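You operate a simulated robot arm through the tools that you are given. There is no shell and no other tool.

The job below is to be done with a simulated robot arm. You get a single attempt, and the scene is never put back.

## Task
Empty the buffer slide, push it in and brush the buffer's bed clean.
Fine: the disc goes on the black mat; use the blue brush and put it back. Set down upright: blue brush. What is to be rubbed or washed off counts as gone when no trace of it is left.
Where things are to end (x, y in the base frame): blue-edged disc within 0.06 m of [0.32, -0.07].

It is judged by the outcome, as a careful person would: the job done as asked, and still so three seconds after it is handed in. It fails if anything else is knocked over, pushed out of place, dropped, spilled or broken.

## Robot
A 6-joint arm with a two-finger parallel gripper, fixed in place. Base frame: the origin is at the foot of the arm, x ahead of it, y to its left, z up; the work surface is at about z = 0.004. Readings come in m, degrees, newtons and seconds.
With the tool pointing down near the work surface it reaches from about 0.16 to 0.4 m from the base axis. Its first joint turns from -66.0 to 66.0 degrees. Payload 1.57 kg.
Tool frame: the origin (TCP) lies between the finger pads and is the grasp point; the fingertips stand 0.03 m ahead of it; z points along the fingers, y is the line along which they close. Largest opening 0.08 m; finger width 0.017, thickness 0.012; the body of the gripper, 0.04 by 0.082 m, starts 0.08 m behind the TCP.
Orientation is that of the tool frame in the base frame, as a unit quaternion [w, x, y, z]. With the fingers straight down and closing along the base's y, the tool's x points along the base's -x, its y along +y and its z along -z.

## Interface
- The arm moves only by the tool nudge_tool. Its arguments are lists of equal length, an entry for each row: "jaw": the finger opening in cm, from 0 to 8; "xyz": the shift along the tool's x, y, z in units of 50 mm (1.0 is 50 mm), a list of three; "angular": the turn, a rotation vector about the tool's x, y, z in units of 6 degrees (1.0 is 6 degrees), a list of three. In form: {"jaw": [jaw, ...], "xyz": [[x, y, z], ...], "angular": [[rx, ry, rz], ...]}. A call has 1 to 20 rows; each row shifts and turns the commanded pose from where the row before left it, along the tool's axes as they then stand. A call with a number of a shift or a turn outside -1 to 1 is refused whole. Rows are played at 5 a second. More than 0.05 m and 8.6 degrees between two rows, or a gripper value outside its range, and nothing of the call is played. A pose out of reach is approached as far as the arm can. The call stops where the force on the tool passes 70 N (or 10 N more than at its start, if that is more) or the arm is blocked; 0.2 s more then pass. The fingers move at their own pace (about 0.153 m/s each) and stop on an object; they squeeze with about 26 N. The grip force told is the motor's: it shows also when the fingers shut on nothing. Time passes only in rows, and 0.2 s behind the last, so rows that do not move let the fingers close. The reply holds the time, the measured pose of the TCP, the force on the tool along the base axes, the opening and the grip force, in the units named above and with some noise, with the torque about the TCP (base axes, N m) and any sound that the robot's microphone picked up.
- Cameras (640 x 400 px; columns grow to the right, rows downward): "scene" is fixed at [0.0653, -0.3486, 0.4141]; the picture's right is [0.61, -0.79, 0.00], its down [-0.51, -0.39, -0.76] and it looks along [0.60, 0.46, -0.65] (base axes); focal length 214 px, centre (320, 200). "wrist" rides on the gripper at [0.072, -0.007, -0.122] in the tool frame; the picture's right is [0.09, 1.00, 0.00], its down [-0.84, 0.08, -0.54] and it looks along [-0.54, 0.05, 0.84] (tool axes); focal length 238 px, centre (320, 200). There is no depth. A picture from a camera that has moved, and an enlarged one, comes with that camera's place and axes in the base frame and with its lens.
- capture(camera): a new picture of that camera. No time passes.
- zoom(camera, box): a new picture of the part [left, top, right, bottom] of that camera's present view, enlarged. No time passes.
- sign_off(): hands the job in; it is judged then, once.

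Nothing tells you positions but the pictures and the camera data. Unless the task says otherwise, let go and move clear before handing in.

The tools are called as name(argument=value, ...) on one line, values as JSON. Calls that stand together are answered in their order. nudge_tool: Moves the arm, as the interface text tells. Its arguments: {"type":"object","properties":{"jaw":{"type":"array"},"xyz":{"type":"array"},"angular":{"type":"array"}},"required":["jaw","xyz","angular"]} The other tools are called the same way: capture (camera) takes a picture; zoom (camera, box) takes an enlarged picture of a part of a camera's view; sign_off () hands the job in.

At the start:

```text
t: 0.0
position: [0.2213, -0.0619, 0.2964]
tool_rot: [0.0, 0.0, 1.0, -0.001]
contact_force: [0.3, 0.4, 0.2]
ft_torque: [-0.01, 0.03, -0.01]
opening: 0.0799
grip_force: 0.0
```

scene: 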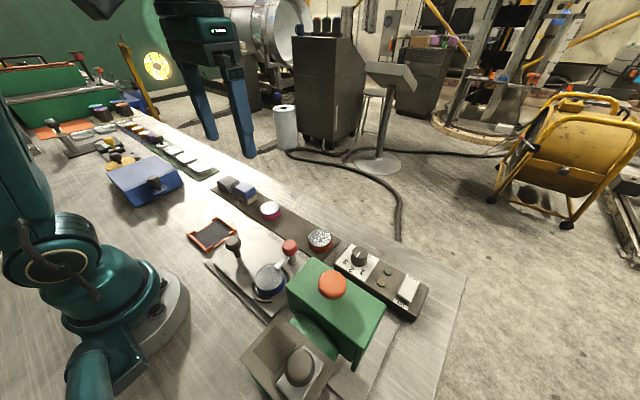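
wrist: 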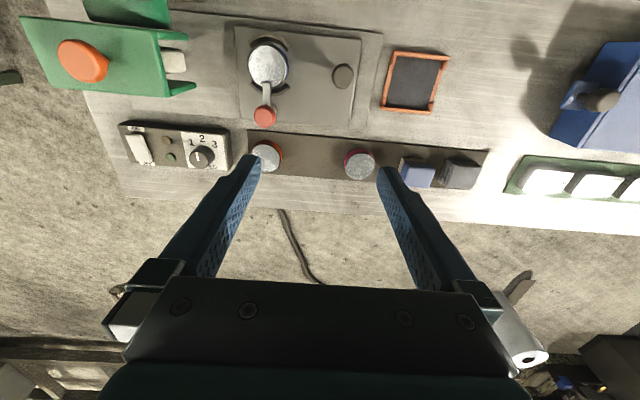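

I see a table with several devices: a green one with an orange button, a grey plate with discs, a black mat with an orange edge, a blue box, and more off to the left. I'll look closer before I move anything.

zoom(camera="scene", box=[180, 160, 340, 260])

zoom(camera="scene", box=[0, 80, 200, 205])

zoom(camera="scene", box=[220, 230, 440, 400])

zoom(camera="wrist", box=[0, 0, 320, 200])

zoom(camera="wrist", box=[320, 0, 640, 200])

```text
4.00 times, centred on (260, 210) of scene
camera zoom: at [0.0653, -0.3486, 0.4141], right [0.61, -0.79, 0.0], down [-0.51, -0.39, -0.76], along [0.6, 0.46, -0.65], focal length 858 px, centre (560, 160)
```

zoom: 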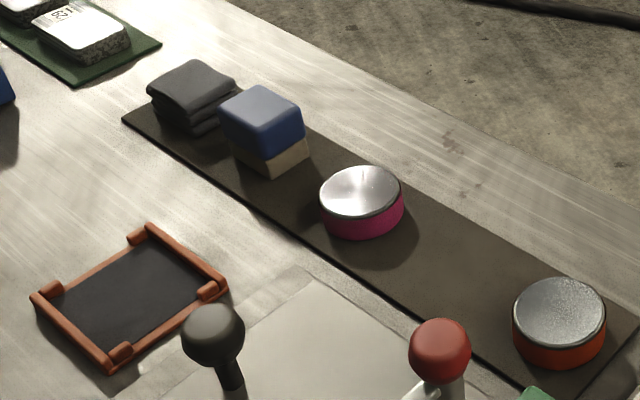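

```text
3.20 times, centred on (100, 142) of scene
camera zoom: at [0.0653, -0.3486, 0.4141], right [0.61, -0.79, 0.0], down [-0.51, -0.39, -0.76], along [0.6, 0.46, -0.65], focal length 686 px, centre (1024, 384)
```

zoom: 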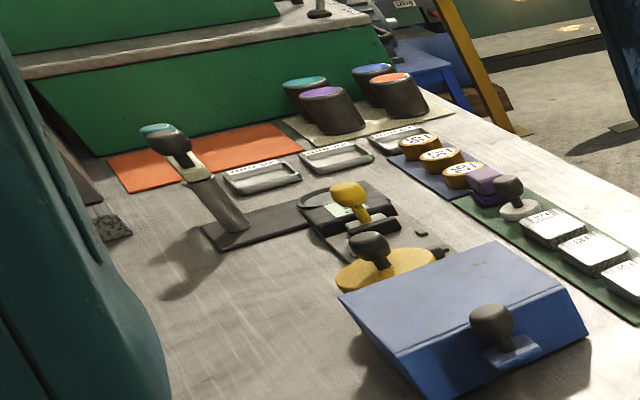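

```text
2.35 times, centred on (330, 315) of scene
camera zoom: at [0.0653, -0.3486, 0.4141], right [0.61, -0.79, 0.0], down [-0.51, -0.39, -0.76], along [0.6, 0.46, -0.65], focal length 505 px, centre (296, -71)
```

zoom: 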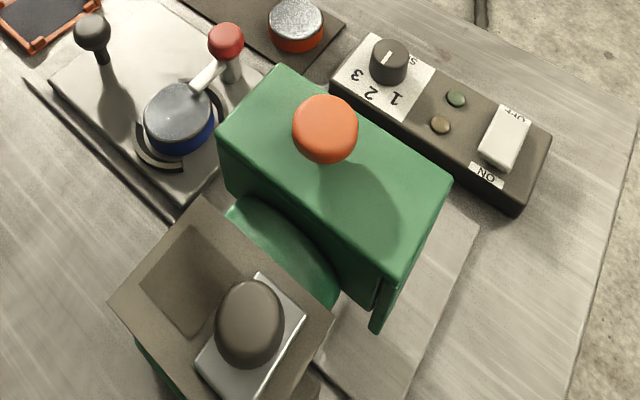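

```text
2.00 times, centred on (160, 100) of wrist
camera zoom: at [0.1489, -0.0698, 0.4184], right [-0.09, 1.0, 0.0], down [0.84, 0.08, 0.54], along [0.54, 0.05, -0.84], focal length 477 px, centre (640, 400)
```

zoom: 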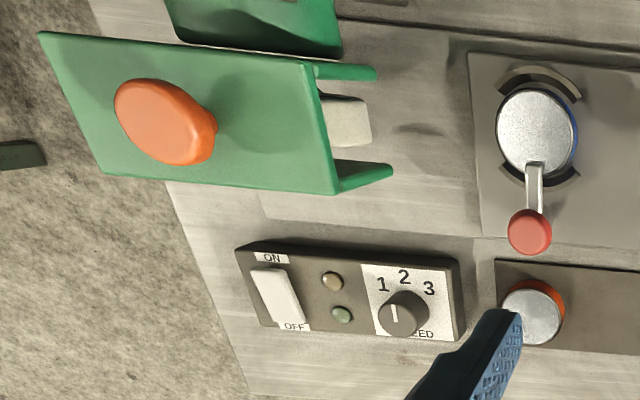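

```text
2.00 times, centred on (480, 100) of wrist
camera zoom: at [0.1489, -0.0698, 0.4184], right [-0.09, 1.0, 0.0], down [0.84, 0.08, 0.54], along [0.54, 0.05, -0.84], focal length 477 px, centre (0, 400)
```

zoom: 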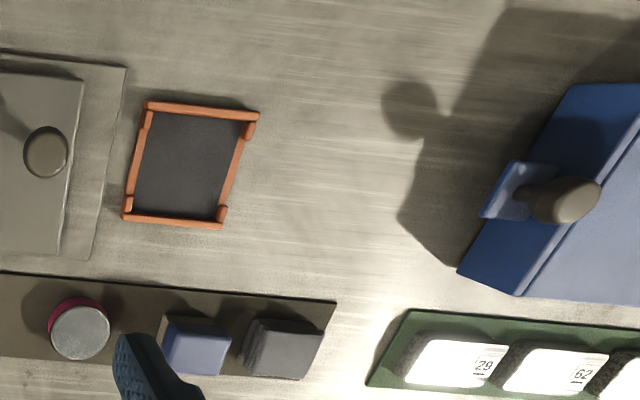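

The brown-black strip at about x=0.31 holds the other two discs, a blue-topped block that looks like the brush, and a cloth. Its free gap at (0.32, -0.07) matches the target. The slide with the blue-edged disc, the red-knobbed lever and a black knob sits in front of the green buffer, so I'll look closer at that and at the bed.

zoom(camera="scene", box=[240, 225, 320, 305])

zoom(camera="wrist", box=[220, 20, 380, 130])

zoom(camera="scene", box=[200, 250, 300, 340])

zoom(camera="wrist", box=[60, 0, 260, 110])

zoom(camera="scene", box=[300, 300, 480, 400])

```text
5.00 times, centred on (280, 265) of scene
camera zoom: at [0.0653, -0.3486, 0.4141], right [0.61, -0.79, 0.0], down [-0.51, -0.39, -0.76], along [0.6, 0.46, -0.65], focal length 1072 px, centre (520, -125)
```

zoom: 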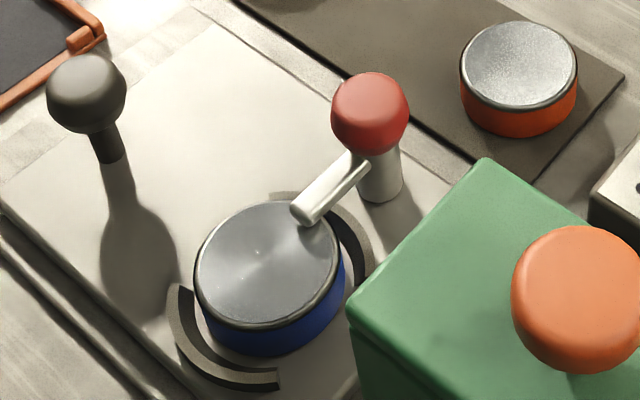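

```text
3.64 times, centred on (300, 75) of wrist
camera zoom: at [0.1489, -0.0698, 0.4184], right [-0.09, 1.0, 0.0], down [0.84, 0.08, 0.54], along [0.54, 0.05, -0.84], focal length 867 px, centre (393, 654)
```

zoom: 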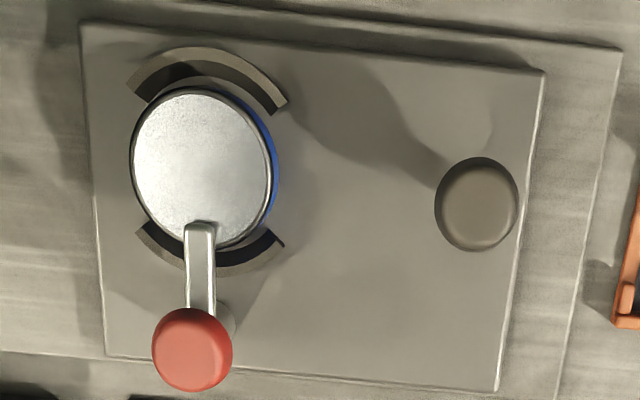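

```text
4.44 times, centred on (250, 295) of scene
camera zoom: at [0.0653, -0.3486, 0.4141], right [0.61, -0.79, 0.0], down [-0.51, -0.39, -0.76], along [0.6, 0.46, -0.65], focal length 953 px, centre (631, -222)
```

zoom: 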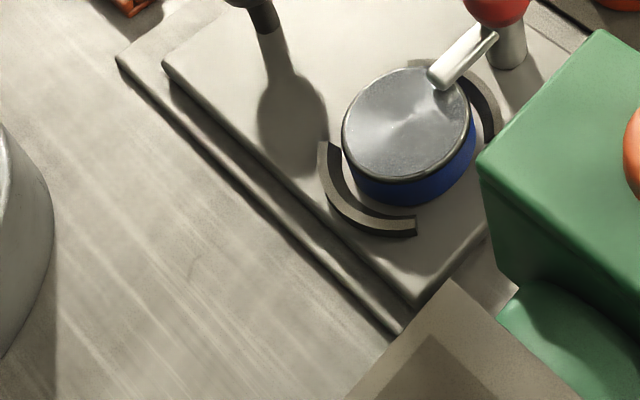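

```text
3.20 times, centred on (160, 55) of wrist
camera zoom: at [0.1489, -0.0698, 0.4184], right [-0.09, 1.0, 0.0], down [0.84, 0.08, 0.54], along [0.54, 0.05, -0.84], focal length 763 px, centre (832, 664)
```

zoom: 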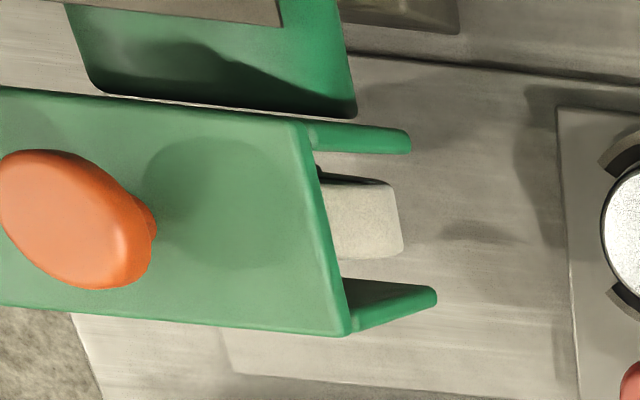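

```text
3.56 times, centred on (390, 350) of scene
camera zoom: at [0.0653, -0.3486, 0.4141], right [0.61, -0.79, 0.0], down [-0.51, -0.39, -0.76], along [0.6, 0.46, -0.65], focal length 763 px, centre (71, -333)
```

zoom: 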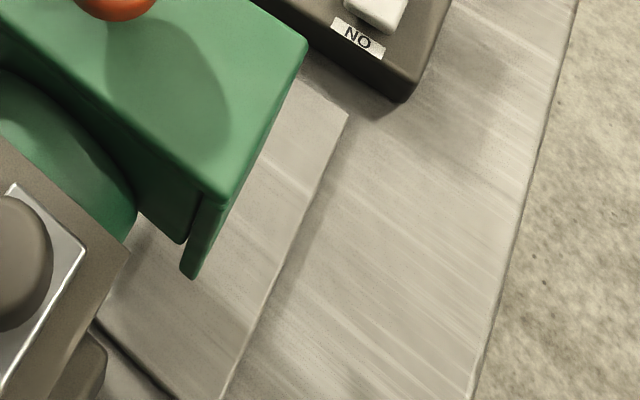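

The slide spans about x 0.135–0.26, y -0.19 to -0.01. The disc is at (0.176, -0.14), a clamp post with a red knob is near (0.235, -0.145), and the push handle is near (0.176, -0.036). I'll move the camera closer to the clamp and disc.

nudge_tool(jaw=[8, 8, 8, 8, 8], xyz=[[0.0852, -0.312, 0.466], [0.0852, -0.312, 0.466], [0.0852, -0.312, 0.466], [0.0852, -0.312, 0.466], [0.0852, -0.312, 0.466]], angular=[[0, 0, 0], [0, 0, 0], [0, 0, 0], [0, 0, 0], [0, 0, 0]])

capture(camera="wrist")

capture(camera="scene")

```text
t: 1.2
position: [0.1976, -0.141, 0.1815]
tool_rot: [0.001, -0.001, 1.0, 0.0]
contact_force: [0.8, -0.3, 0.1]
ft_torque: [0.01, 0.02, -0.02]
opening: 0.0801
grip_force: 0.0
```

```text
taken
camera wrist: at [0.1261, -0.1482, 0.3027], right [-0.09, 1.0, 0.0], down [0.84, 0.08, 0.54], along [0.54, 0.05, -0.84], focal length 238 px, centre (320, 200)
```

wrist: 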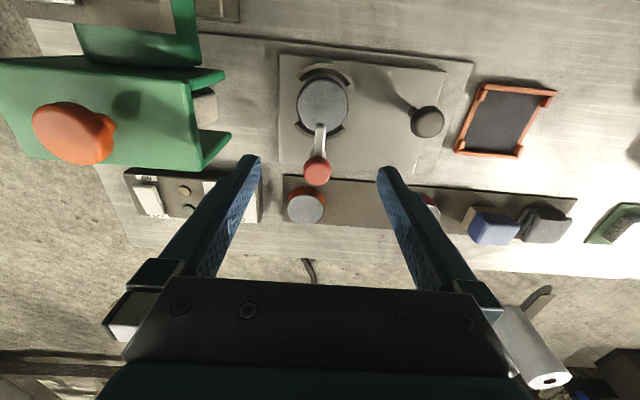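

```text
taken
```

scene: 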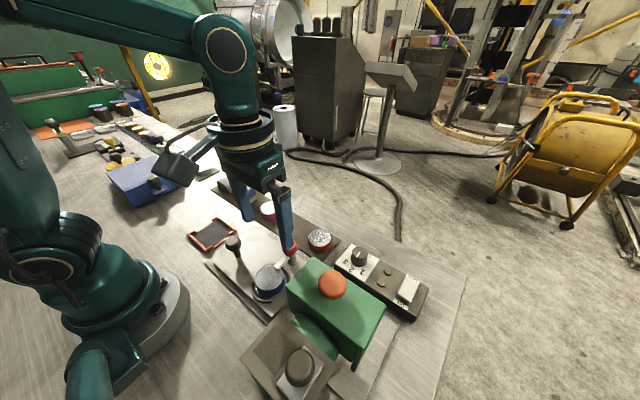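

The arm hovers over the slide with a clear view of the disc, clamp and handle. I'll zoom in on those and the buffer.

zoom(camera="wrist", box=[270, 50, 350, 200])

zoom(camera="wrist", box=[60, 20, 300, 180])

zoom(camera="wrist", box=[400, 50, 640, 260])

```text
2.67 times, centred on (310, 125) of wrist
camera zoom: at [0.1261, -0.1482, 0.3027], right [-0.09, 1.0, 0.0], down [0.84, 0.08, 0.54], along [0.54, 0.05, -0.84], focal length 636 px, centre (347, 400)
```

zoom: 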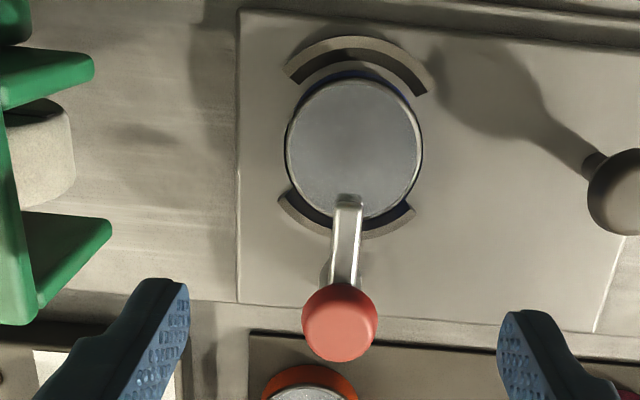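

```text
2.50 times, centred on (180, 100) of wrist
camera zoom: at [0.1261, -0.1482, 0.3027], right [-0.09, 1.0, 0.0], down [0.84, 0.08, 0.54], along [0.54, 0.05, -0.84], focal length 596 px, centre (670, 450)
```

zoom: 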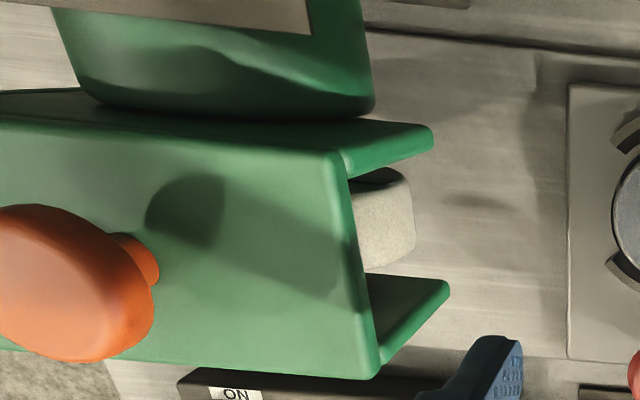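

```text
1.90 times, centred on (520, 155) of wrist
camera zoom: at [0.1261, -0.1482, 0.3027], right [-0.09, 1.0, 0.0], down [0.84, 0.08, 0.54], along [0.54, 0.05, -0.84], focal length 454 px, centre (-61, 286)
```

zoom: 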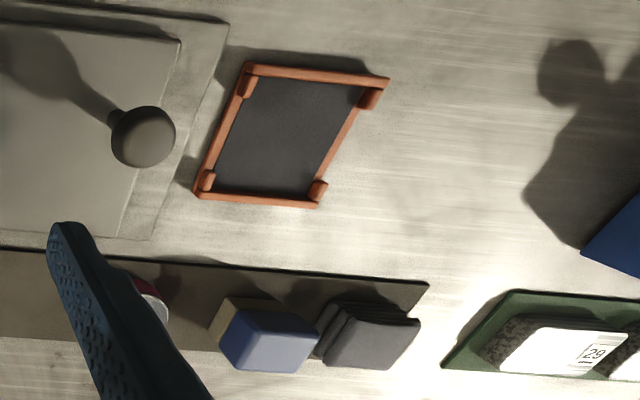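

The black strip, the blue-topped block and the framed mat are all visible. Before I settle on which object is the blue brush, I'll zoom in on the block and on the coloured cylinders at the far left.

zoom(camera="scene", box=[80, 90, 150, 134])

zoom(camera="wrist", box=[440, 180, 600, 280])

zoom(camera="scene", box=[30, 100, 130, 170])

zoom(camera="scene", box=[220, 300, 380, 400])

```text
9.09 times, centred on (115, 112) of scene
camera zoom: at [0.0653, -0.3486, 0.4141], right [0.61, -0.79, 0.0], down [-0.51, -0.39, -0.76], along [0.6, 0.46, -0.65], focal length 1950 px, centre (2184, 1000)
```

zoom: 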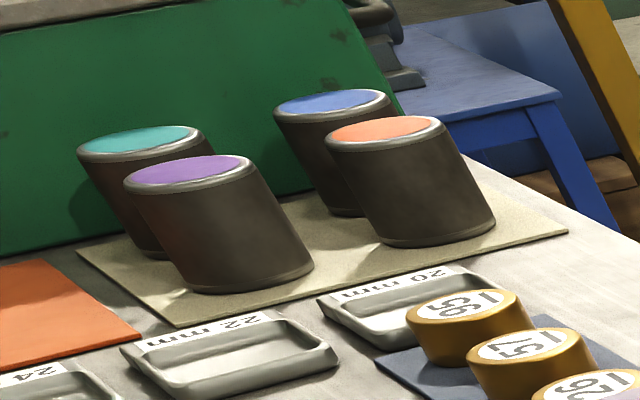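

```text
4.00 times, centred on (520, 230) of wrist
camera zoom: at [0.1261, -0.1482, 0.3027], right [-0.09, 1.0, 0.0], down [0.84, 0.08, 0.54], along [0.54, 0.05, -0.84], focal length 953 px, centre (-480, 80)
```

zoom: 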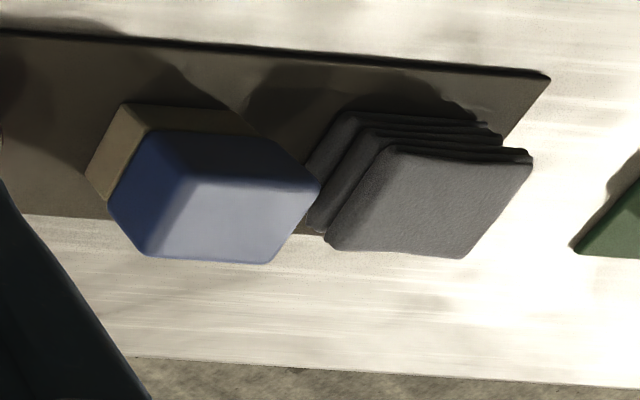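

```text
5.71 times, centred on (80, 135) of scene
camera zoom: at [0.0653, -0.3486, 0.4141], right [0.61, -0.79, 0.0], down [-0.51, -0.39, -0.76], along [0.6, 0.46, -0.65], focal length 1226 px, centre (1691, 571)
```

zoom: 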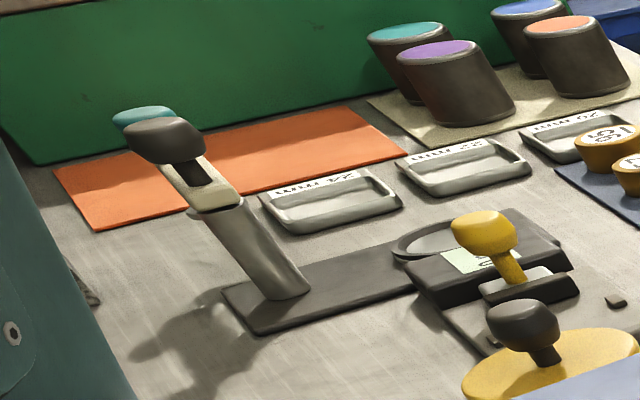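

```text
4.00 times, centred on (300, 350) of scene
camera zoom: at [0.0653, -0.3486, 0.4141], right [0.61, -0.79, 0.0], down [-0.51, -0.39, -0.76], along [0.6, 0.46, -0.65], focal length 858 px, centre (400, -400)
```

zoom: 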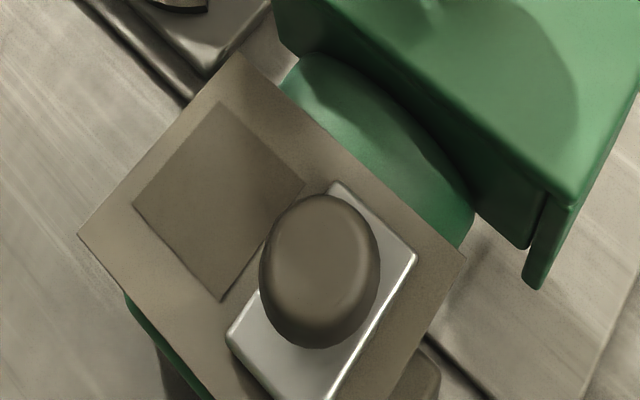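

The blue-topped block with a cream bristle layer, next to the grey cloth, is the brush. The clamp looks like an arm on a post at about (0.239, -0.142) with the red knob on top, so it should swing sideways off the disc. I'll look closer from another angle before touching it.

nudge_tool(jaw=[8, 8, 8, 8, 8, 8, 8, 8], xyz=[[0, 0.25, 0], [0, 0.25, 0], [0, 0.25, 0], [0, 0.25, 0], [0, 0, 0], [0, 0, 0], [0, 0, 0], [0, 0, 0]], angular=[[0, 0, 1], [0, 0, 1], [0, 0, 1], [0, 0, 1], [0, 0, 1], [0, 0, 1], [0, 0, 1], [0, 0, 1]])

capture(camera="wrist")

```text
t: 3.0
position: [0.2062, -0.0916, 0.1796]
tool_rot: [0.0, 0.407, 0.913, 0.0]
contact_force: [-0.2, 0.5, -0.3]
ft_torque: [-0.02, 0.0, 0.01]
opening: 0.0802
grip_force: 0.0
```

```text
taken
camera wrist: at [0.154, -0.0429, 0.3019], right [0.68, 0.73, 0.0], down [0.62, -0.57, 0.54], along [0.4, -0.37, -0.84], focal length 238 px, centre (320, 200)
```

wrist: 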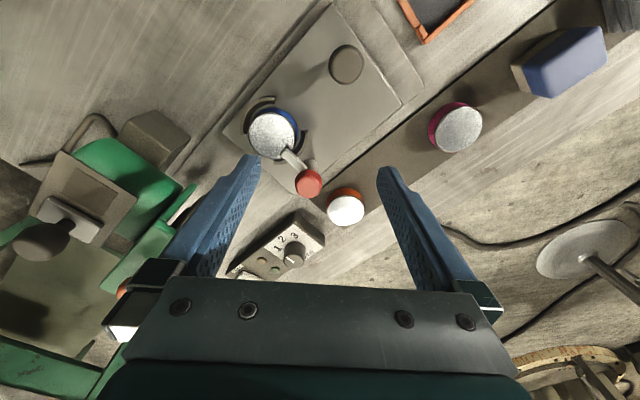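

Now the camera sees the clamp from the +y side. I'll zoom in on it.

zoom(camera="wrist", box=[235, 90, 345, 210])

zoom(camera="wrist", box=[210, 210, 350, 290])

zoom(camera="wrist", box=[0, 100, 260, 300])

```text
3.33 times, centred on (290, 150) of wrist
camera zoom: at [0.154, -0.0429, 0.3019], right [0.68, 0.73, 0.0], down [0.62, -0.57, 0.54], along [0.4, -0.37, -0.84], focal length 794 px, centre (420, 367)
```

zoom: 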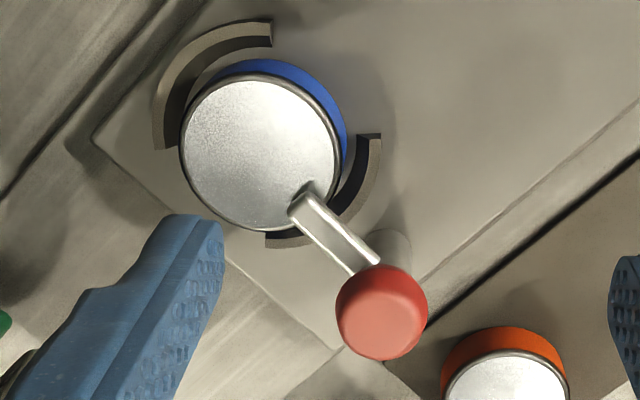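

```text
4.57 times, centred on (280, 250) of wrist
camera zoom: at [0.154, -0.0429, 0.3019], right [0.68, 0.73, 0.0], down [0.62, -0.57, 0.54], along [0.4, -0.37, -0.84], focal length 1090 px, centre (503, -29)
```

zoom: 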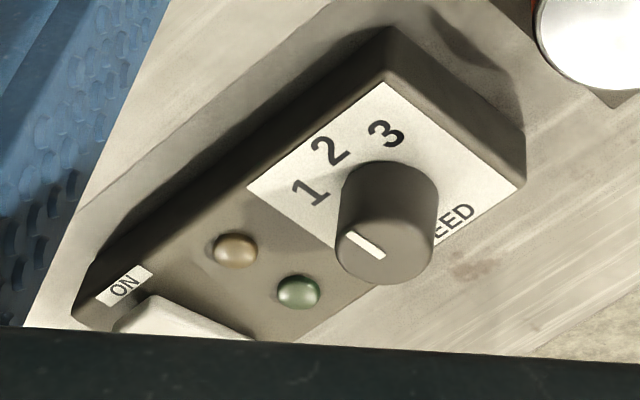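

```text
2.00 times, centred on (130, 200) of wrist
camera zoom: at [0.154, -0.0429, 0.3019], right [0.68, 0.73, 0.0], down [0.62, -0.57, 0.54], along [0.4, -0.37, -0.84], focal length 477 px, centre (700, 200)
```

zoom: 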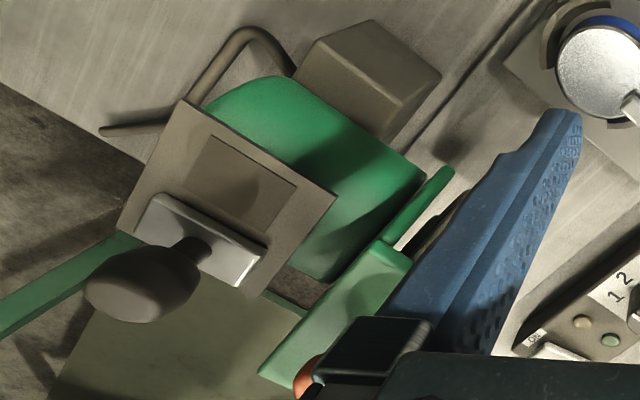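

The clamp arm overlaps the +x edge of the disc by a few mm, and the red knob is on its pivot at (0.2405, -0.1415, about 0.066). I'll turn the wrist the other way first so I have room to twist, then move over the knob.

nudge_tool(jaw=[8, 8, 8, 8, 8, 8, 8, 8, 8, 8, 8, 8, 8, 8, 8], xyz=[[0, 0, 0], [0, 0, 0], [0, 0, 0], [0, 0, 0], [0, 0, 0], [0, 0, 0], [0, 0, 0], [0, 0, 0], [0, 0, 0], [0, 0, 0], [0, 0, 0], [0, 0, 0], [0, 0, 0], [0, 0, 0], [0, 0, 0]], angular=[[0, 0, -1], [0, 0, -1], [0, 0, -1], [0, 0, -1], [0, 0, -1], [0, 0, -1], [0, 0, -1], [0, 0, -1], [0, 0, -1], [0, 0, -1], [0, 0, -1], [0, 0, -1], [0, 0, -1], [0, 0, -1], [0, 0, -1]])

capture(camera="wrist")

```text
t: 6.2
position: [0.2075, -0.0921, 0.1808]
tool_rot: [0.0, -0.359, 0.933, 0.0]
contact_force: [0.6, 0.0, -0.2]
ft_torque: [-0.03, -0.01, 0.05]
opening: 0.0798
grip_force: 0.0
```

```text
taken
camera wrist: at [0.158, -0.1453, 0.3022], right [-0.74, 0.68, 0.0], down [0.57, 0.62, 0.54], along [0.37, 0.4, -0.84], focal length 238 px, centre (320, 200)
```

wrist: 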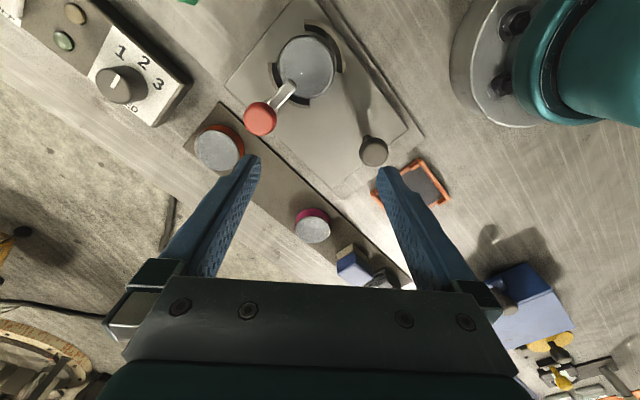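

The knob position is confirmed at about (0.241, -0.141). I'll move over it and look from just above before going down.

nudge_tool(jaw=[6, 6, 6, 6], xyz=[[0.04, -0.294, 0], [0.04, -0.294, 0.3], [0.04, -0.294, 0.45], [0.04, -0.294, 0.45]], angular=[[0, 0, 0], [0, 0, 0], [0, 0, 0], [0, 0, 0]])

capture(camera="wrist")

capture(camera="scene")

```text
t: 7.2
position: [0.2399, -0.1418, 0.1205]
tool_rot: [0.0, -0.358, 0.934, 0.0]
contact_force: [-1.2, -0.3, 0.5]
ft_torque: [0.01, 0.0, 0.03]
opening: 0.0599
grip_force: 0.1
```

```text
taken
camera wrist: at [0.1915, -0.1948, 0.2419], right [-0.73, 0.68, 0.0], down [0.57, 0.62, 0.54], along [0.37, 0.4, -0.84], focal length 238 px, centre (320, 200)
```

wrist: 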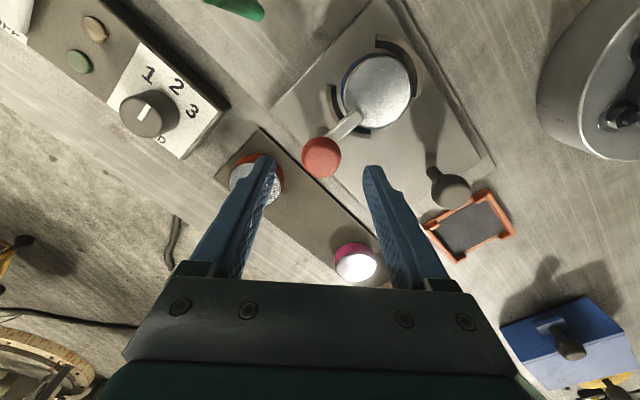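

```text
taken
```

scene: 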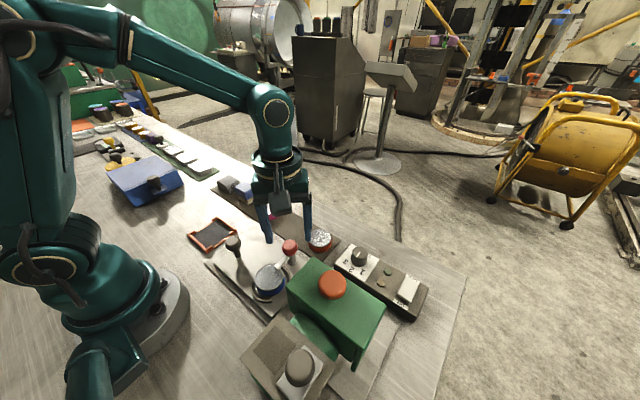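

The knob lines up with the grasp point at (0.240, -0.142, 0.066). I'll go down over it and close the fingers.

nudge_tool(jaw=[5, 5, 5], xyz=[[0, 0, 0.36], [0, 0, 0.3], [0, 0, 0.08]], angular=[[0, 0, 0], [0, 0, 0], [0, 0, 0]])

zoom(camera="scene", box=[230, 190, 350, 310])

capture(camera="wrist")

```text
t: 8.0
position: [0.2388, -0.1404, 0.0824]
tool_rot: [0.001, -0.359, 0.933, 0.001]
contact_force: [-0.1, -0.9, 0.5]
ft_torque: [-0.03, 0.01, -0.01]
opening: 0.05
grip_force: 0.1
```

```text
3.33 times, centred on (290, 250) of scene
camera zoom: at [0.0653, -0.3486, 0.4141], right [0.61, -0.79, 0.0], down [-0.51, -0.39, -0.76], along [0.6, 0.46, -0.65], focal length 715 px, centre (420, 33)
```

zoom: 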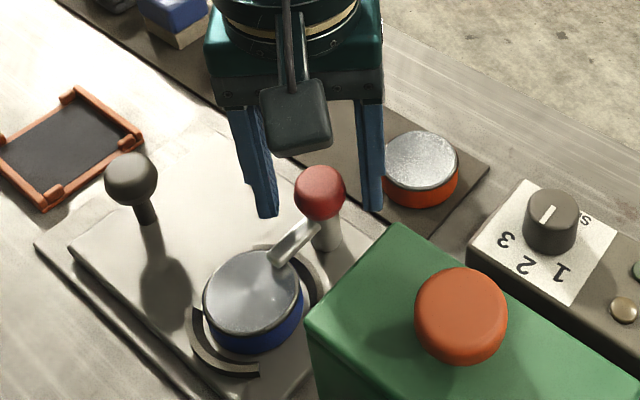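

```text
taken
camera wrist: at [0.1909, -0.194, 0.2047], right [-0.73, 0.68, 0.0], down [0.57, 0.62, 0.54], along [0.37, 0.4, -0.84], focal length 238 px, centre (320, 200)
```

wrist: 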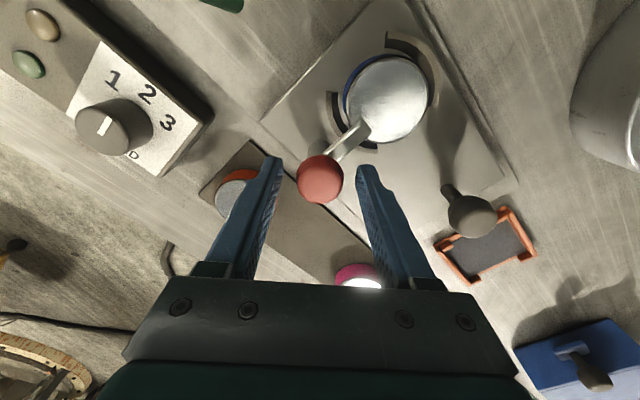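

The fingers straddle the knob. I'll close on it and check the grip.

nudge_tool(jaw=[3.5, 2.5, 2, 2], xyz=[[0, 0, 0], [0, 0, 0], [0, 0, 0], [0, 0, 0]], angular=[[0, 0, 0], [0, 0, 0], [0, 0, 0], [0, 0, 0]])

capture(camera="wrist")

```text
t: 9.0
position: [0.2391, -0.1405, 0.0835]
tool_rot: [0.0, -0.358, 0.934, 0.0]
contact_force: [2.2, -3.2, -10.7]
ft_torque: [-0.03, -0.07, 0.02]
opening: 0.0309
grip_force: 40.1
```

```text
taken
camera wrist: at [0.1909, -0.194, 0.2048], right [-0.73, 0.68, 0.0], down [0.57, 0.62, 0.54], along [0.37, 0.4, -0.84], focal length 238 px, centre (320, 200)
```

wrist: 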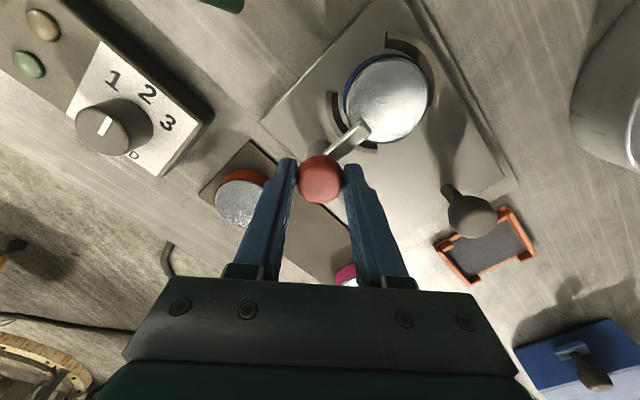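

The knob is gripped. I'll twist gently clockwise seen from above, a few degrees first, to see whether the arm follows.

nudge_tool(jaw=[2, 2, 2], xyz=[[0, 0, 0], [0, 0, 0], [0, 0, 0]], angular=[[0, 0, 0.7], [0, 0, 0.7], [0, 0, 0.7]])

capture(camera="wrist")

zoom(camera="scene", box=[230, 190, 350, 310])

```text
t: 9.8
position: [0.2401, -0.1407, 0.0825]
tool_rot: [-0.001, -0.254, 0.967, 0.001]
contact_force: [-11.5, 0.9, 9.6]
ft_torque: [0.12, 0.16, 0.04]
opening: 0.031
grip_force: 39.9
```

```text
taken
camera wrist: at [0.181, -0.1821, 0.2049], right [-0.57, 0.82, 0.0], down [0.69, 0.48, 0.54], along [0.44, 0.31, -0.84], focal length 238 px, centre (320, 200)
```

wrist: 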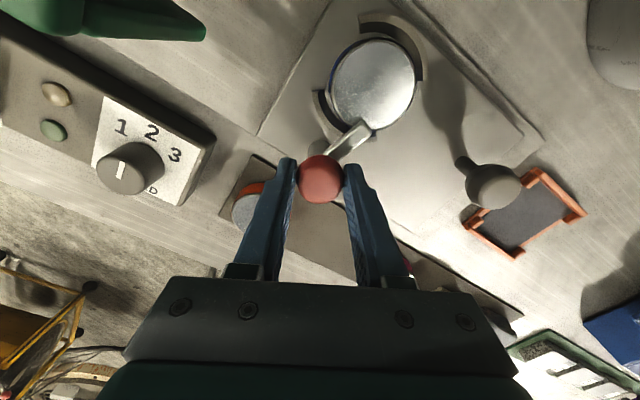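

```text
3.33 times, centred on (290, 250) of scene
camera zoom: at [0.0653, -0.3486, 0.4141], right [0.61, -0.79, 0.0], down [-0.51, -0.39, -0.76], along [0.6, 0.46, -0.65], focal length 715 px, centre (420, 33)
```

zoom: 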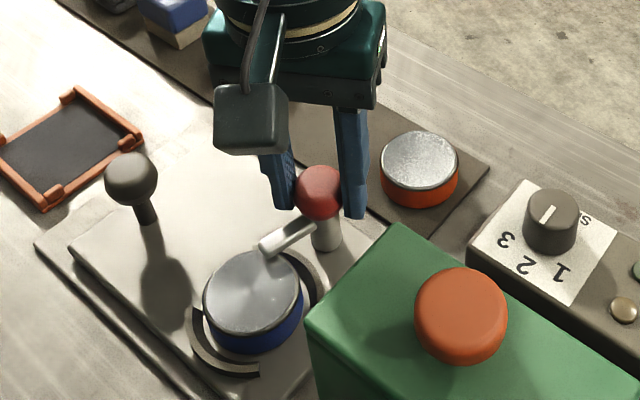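

The arm turns with the knob and the tip is moving off the disc. I'll keep twisting to swing it well clear.

nudge_tool(jaw=[2, 2, 2, 2, 2, 2, 2, 2], xyz=[[0, 0, 0], [0, 0, 0], [0, 0, 0], [0, 0, 0], [0, 0, 0], [0, 0, 0], [0, 0, 0], [0, 0, 0]], angular=[[0, 0, 0.9], [0, 0, 0.9], [0, 0, 0.9], [0, 0, 0.9], [0, 0, 0.9], [0, 0, 0.9], [0, 0, 0.9], [0, 0, 0.9]])

capture(camera="wrist")

zoom(camera="scene", box=[230, 190, 350, 310])

```text
t: 11.6
position: [0.2395, -0.1407, 0.0831]
tool_rot: [0.0, 0.122, 0.993, 0.001]
contact_force: [-6.9, 2.2, 4.5]
ft_torque: [0.31, 1.13, 0.02]
opening: 0.0311
grip_force: 39.1
```

```text
taken
camera wrist: at [0.1688, -0.1304, 0.2047], right [0.15, 0.99, 0.0], down [0.83, -0.13, 0.54], along [0.54, -0.08, -0.84], focal length 238 px, centre (320, 200)
```

wrist: 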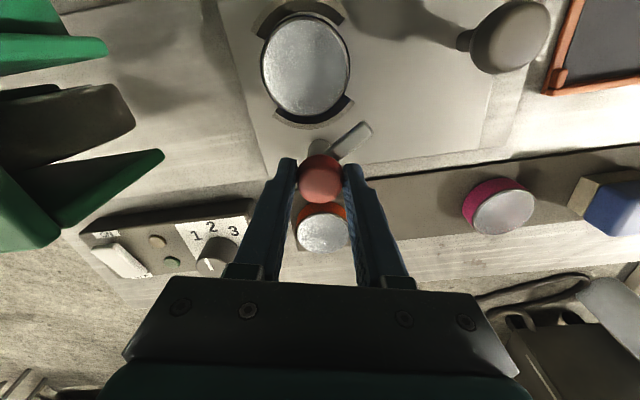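

```text
3.33 times, centred on (290, 250) of scene
camera zoom: at [0.0653, -0.3486, 0.4141], right [0.61, -0.79, 0.0], down [-0.51, -0.39, -0.76], along [0.6, 0.46, -0.65], focal length 715 px, centre (420, 33)
```

zoom: 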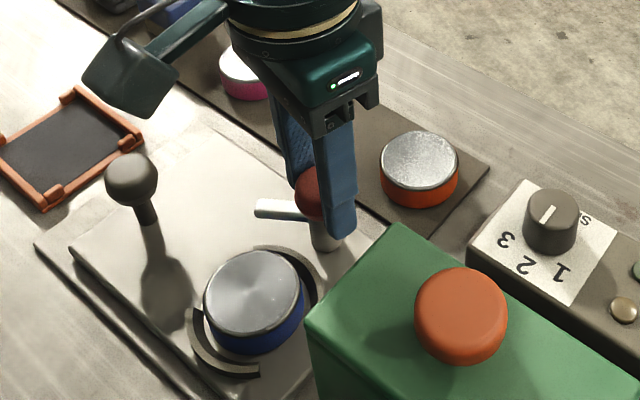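

The arm is off the disc now. I'll turn it a bit further so it's well out of the way, then let go.

nudge_tool(jaw=[2, 2, 2, 2, 2], xyz=[[0, 0, 0], [0, 0, 0], [0, 0, 0], [0, 0, 0], [0, 0, 0]], angular=[[0, 0, 0.9], [0, 0, 0.9], [0, 0, 0.9], [0, 0, 0.9], [0, 0, 0.9]])

zoom(camera="scene", box=[230, 190, 350, 310])

```text
t: 12.8
position: [0.2397, -0.1399, 0.083]
tool_rot: [-0.002, 0.349, 0.937, -0.001]
contact_force: [-17.7, 0.5, 7.1]
ft_torque: [-0.48, -0.64, 0.0]
opening: 0.0309
grip_force: 39.7
```

```text
3.33 times, centred on (290, 250) of scene
camera zoom: at [0.0653, -0.3486, 0.4141], right [0.61, -0.79, 0.0], down [-0.51, -0.39, -0.76], along [0.6, 0.46, -0.65], focal length 715 px, centre (420, 33)
```

zoom: 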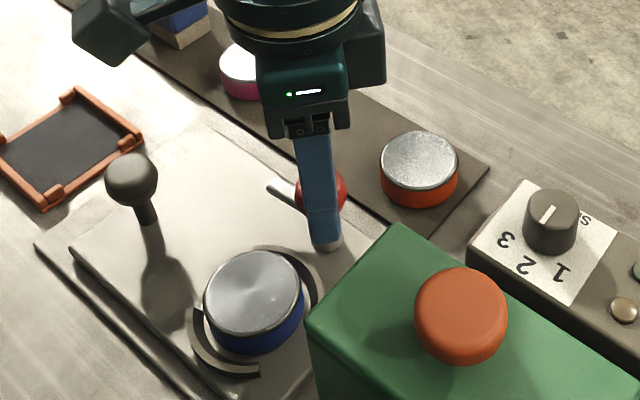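

The arm now points along +y, well off the disc. I'll release the knob and rise.

nudge_tool(jaw=[3, 4, 5, 5, 5, 5, 5], xyz=[[0, 0, 0], [0, 0, 0], [0, 0, 0], [0, 0, -0.4], [0, 0, -0.6], [0, 0, -0.6], [0, 0, -0.4]], angular=[[0, 0, 0], [0, 0, 0], [0, 0, 0], [0, 0, 0], [0, 0, 0], [0, 0, 0], [0, 0, 0]])

capture(camera="wrist")

capture(camera="scene")

```text
t: 14.4
position: [0.2405, -0.141, 0.1813]
tool_rot: [-0.001, 0.349, 0.937, 0.0]
contact_force: [-0.2, -0.2, 0.3]
ft_torque: [0.04, 0.02, -0.02]
opening: 0.0498
grip_force: 0.0
```

```text
taken
camera wrist: at [0.1814, -0.1002, 0.3047], right [0.58, 0.81, 0.0], down [0.68, -0.49, 0.54], along [0.44, -0.31, -0.84], focal length 238 px, centre (320, 200)
```

wrist: 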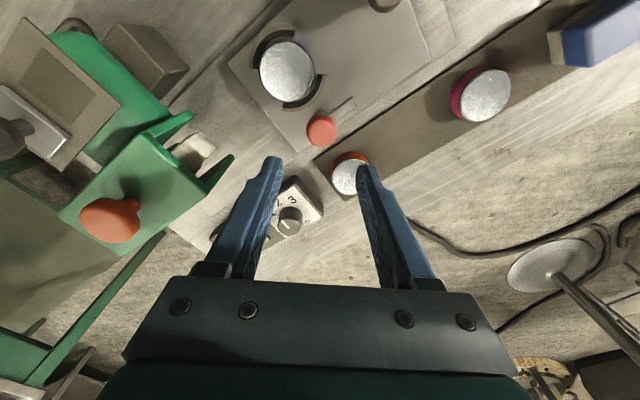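

```text
taken
```

scene: 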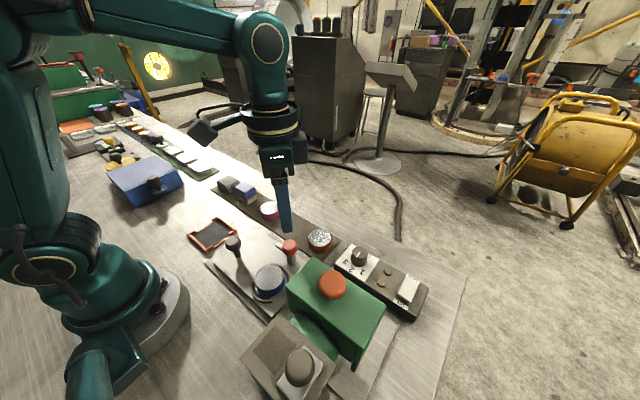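

Clamp is free of the gripper. I'll square the wrist up again and move over the disc at about (0.179, -0.141). The seat's gaps lie along y, which suits the fingers.

nudge_tool(jaw=[8, 8, 8, 8, 8, 8, 8, 8, 8, 8], xyz=[[0, 0, 0], [0, 0, 0], [0, 0, 0], [0, 0, 0], [0, 0, 0], [0, 0, 0], [0, 0, 0], [0.41, 0, 0.41], [0.41, 0, 0.41], [0.41, 0, 0.41]], angular=[[0, 0, -1], [0, 0, -1], [0, 0, -1], [0, 0, -1], [0, 0, -1], [0, 0, -1], [0, 0, -0.8], [0, 0, 0], [0, 0, 0], [0, 0, 0]])

capture(camera="wrist")

capture(camera="scene")

```text
t: 16.6
position: [0.1796, -0.1392, 0.1214]
tool_rot: [0.0, -0.001, 1.0, 0.0]
contact_force: [0.4, 1.0, 0.1]
ft_torque: [0.01, -0.05, 0.02]
opening: 0.0802
grip_force: 0.0
```

```text
taken
camera wrist: at [0.107, -0.1474, 0.2426], right [-0.09, 1.0, 0.0], down [0.84, 0.08, 0.54], along [0.54, 0.05, -0.84], focal length 238 px, centre (320, 200)
```

wrist: 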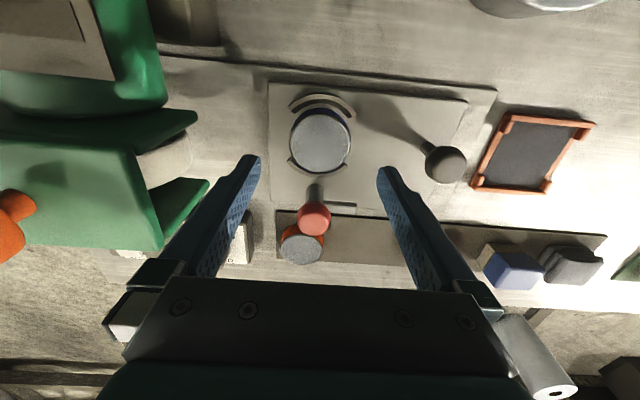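

```text
taken
```

scene: 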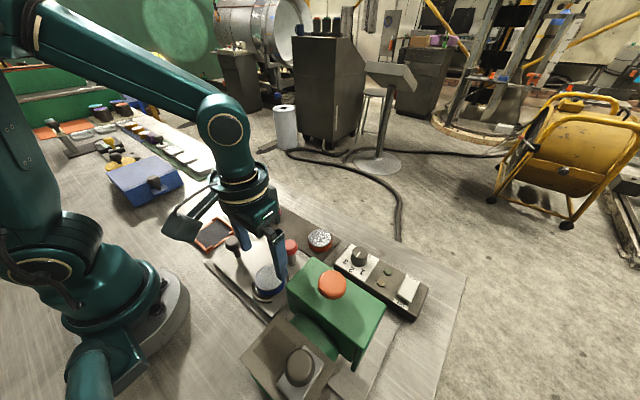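

zoom(camera="wrist", box=[255, 70, 395, 220])

zoom(camera="scene", box=[230, 215, 320, 315])

```text
2.67 times, centred on (325, 145) of wrist
camera zoom: at [0.107, -0.1474, 0.2426], right [-0.09, 1.0, 0.0], down [0.84, 0.08, 0.54], along [0.54, 0.05, -0.84], focal length 636 px, centre (307, 347)
```

zoom: 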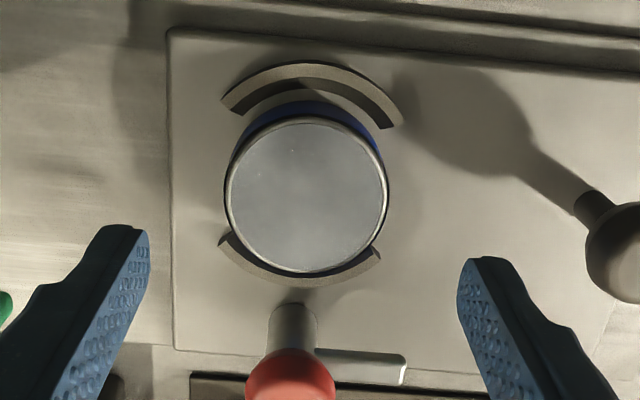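

```text
4.00 times, centred on (275, 265) of scene
camera zoom: at [0.0653, -0.3486, 0.4141], right [0.61, -0.79, 0.0], down [-0.51, -0.39, -0.76], along [0.6, 0.46, -0.65], focal length 858 px, centre (500, -60)
```

zoom: 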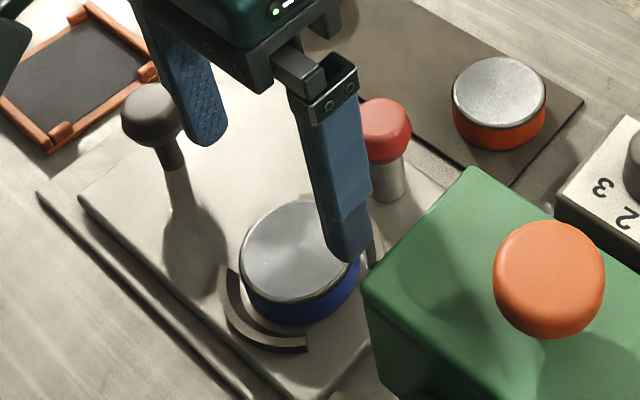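

The disc centre comes out at (0.179, -0.1405) with a diameter of about 54 mm. I'll go down with open fingers, stopping a bit above the slide plate.

nudge_tool(jaw=[8, 8, 8, 8, 8], xyz=[[0, -0.02, 0.4], [0, 0, 0.4], [0, 0, 0.3], [0, 0, 0.2], [0, 0, 0.1]], angular=[[0, 0, 0], [0, 0, 0], [0, 0, 0], [0, 0, 0], [0, 0, 0]])

zoom(camera="scene", box=[230, 215, 320, 315])

capture(camera="wrist")

```text
t: 17.8
position: [0.1802, -0.142, 0.052]
tool_rot: [0.0, 0.0, 1.0, 0.0]
contact_force: [-0.6, 0.2, 0.0]
ft_torque: [-0.02, -0.01, -0.03]
opening: 0.0799
grip_force: 0.1
```

```text
4.00 times, centred on (275, 265) of scene
camera zoom: at [0.0653, -0.3486, 0.4141], right [0.61, -0.79, 0.0], down [-0.51, -0.39, -0.76], along [0.6, 0.46, -0.65], focal length 858 px, centre (500, -60)
```

zoom: 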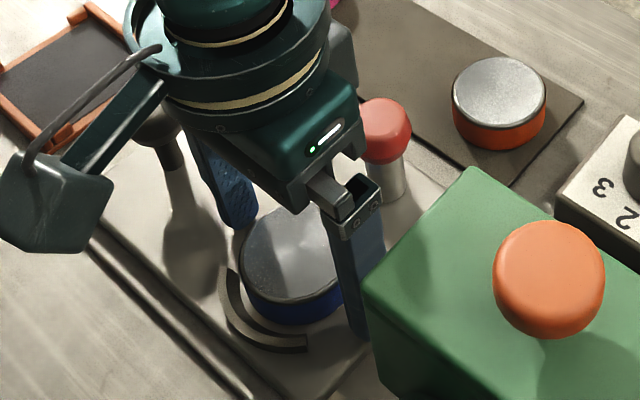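

```text
taken
camera wrist: at [0.1079, -0.1483, 0.1731], right [-0.09, 1.0, 0.0], down [0.84, 0.08, 0.54], along [0.54, 0.05, -0.84], focal length 238 px, centre (320, 200)
```

wrist: 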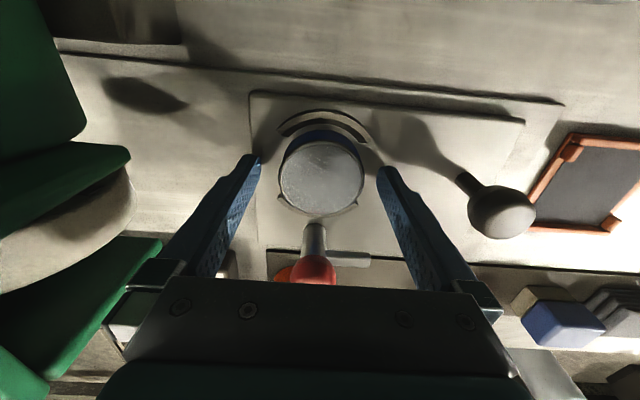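

The disc top is at about z 0.037, with the fingertips near 0.022 on either side. Closing on the disc now.

nudge_tool(jaw=[7, 6, 5, 4, 4], xyz=[[0.03, 0.01, 0.02], [0, 0, 0], [0, 0, 0], [0, 0, 0], [0, 0, 0]], angular=[[0, 0, 0], [0, 0, 0], [0, 0, 0], [0, 0, 0], [0, 0, 0]])

capture(camera="wrist")

```text
t: 19.0
position: [0.1775, -0.1397, 0.0507]
tool_rot: [0.0, 0.0, 1.0, 0.0]
contact_force: [1.2, -0.2, 0.7]
ft_torque: [-0.06, 0.0, 0.01]
opening: 0.053
grip_force: 26.6
```

```text
taken
camera wrist: at [0.1062, -0.1479, 0.1719], right [-0.09, 1.0, 0.0], down [0.84, 0.08, 0.54], along [0.54, 0.05, -0.84], focal length 238 px, centre (320, 200)
```

wrist: 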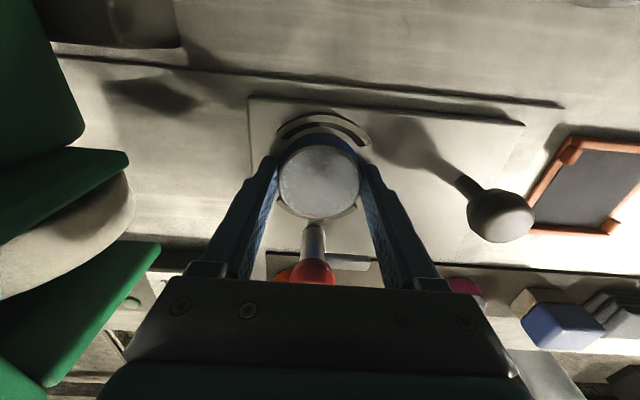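

The disc is gripped at 53 mm. I'll lift it straight up out of the seat.

nudge_tool(jaw=[4, 4, 4, 4, 4, 4, 4], xyz=[[0, 0, -0.1], [0, 0, -0.2], [0, 0, -0.3], [0, 0, -0.4], [0, 0, -0.4], [0, 0, -0.4], [0, 0, -0.3]], angular=[[0, 0, 0], [0, 0, 0], [0, 0, 0], [0, 0, 0], [0, 0, 0], [0, 0, 0], [0, 0, 0]])

capture(camera="wrist")

capture(camera="scene")

```text
t: 20.6
position: [0.177, -0.1411, 0.1562]
tool_rot: [-0.001, 0.0, 1.0, -0.001]
contact_force: [-0.5, 1.0, -0.7]
ft_torque: [-0.02, -0.05, 0.04]
opening: 0.0402
grip_force: 0.0
```

```text
taken
camera wrist: at [0.1064, -0.1488, 0.2785], right [-0.09, 1.0, 0.0], down [0.84, 0.08, 0.54], along [0.54, 0.05, -0.84], focal length 238 px, centre (320, 200)
```

wrist: 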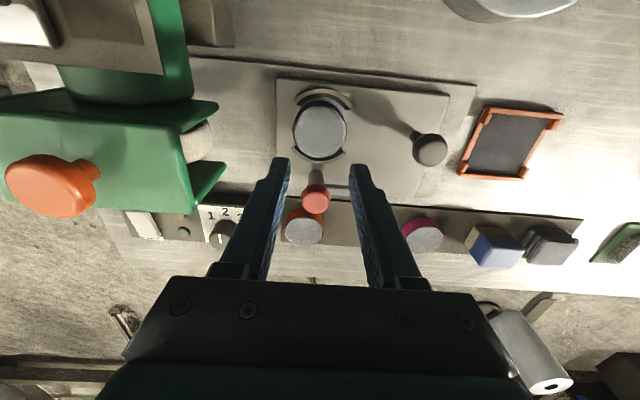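

```text
taken
```

scene: 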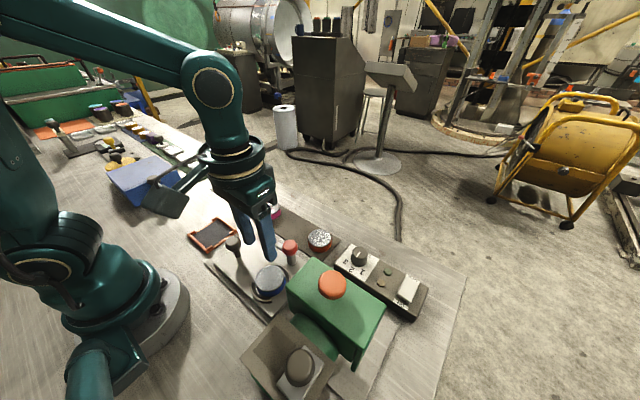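

The disc slipped out of the fingers and is still in its seat, so the grip was too shallow or something still holds it. I'll look closely at it and the clamp.

zoom(camera="wrist", box=[265, 70, 385, 220])

zoom(camera="scene", box=[235, 225, 315, 315])

```text
2.67 times, centred on (325, 145) of wrist
camera zoom: at [0.1064, -0.1488, 0.2785], right [-0.09, 1.0, 0.0], down [0.84, 0.08, 0.54], along [0.54, 0.05, -0.84], focal length 636 px, centre (307, 347)
```

zoom: 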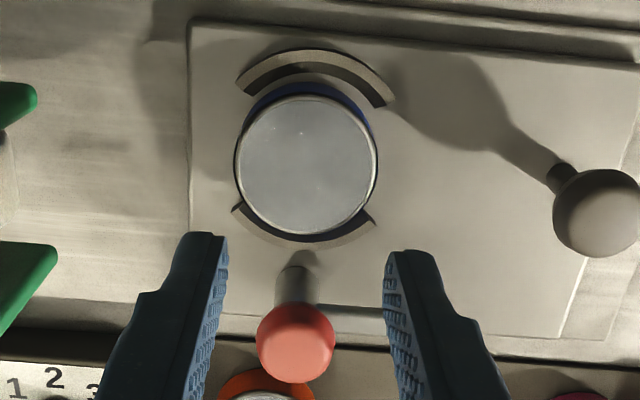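

```text
4.44 times, centred on (275, 270) of scene
camera zoom: at [0.0653, -0.3486, 0.4141], right [0.61, -0.79, 0.0], down [-0.51, -0.39, -0.76], along [0.6, 0.46, -0.65], focal length 953 px, centre (520, -111)
```

zoom: 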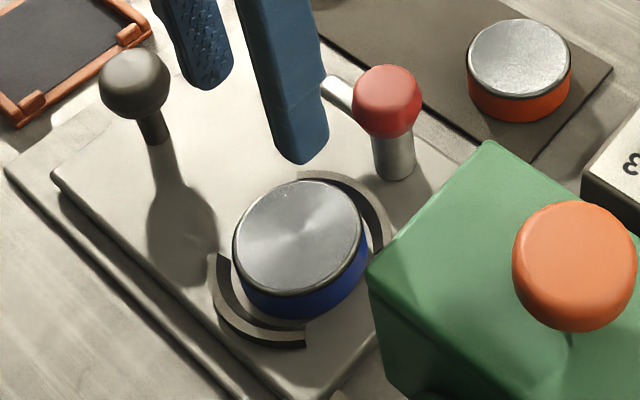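

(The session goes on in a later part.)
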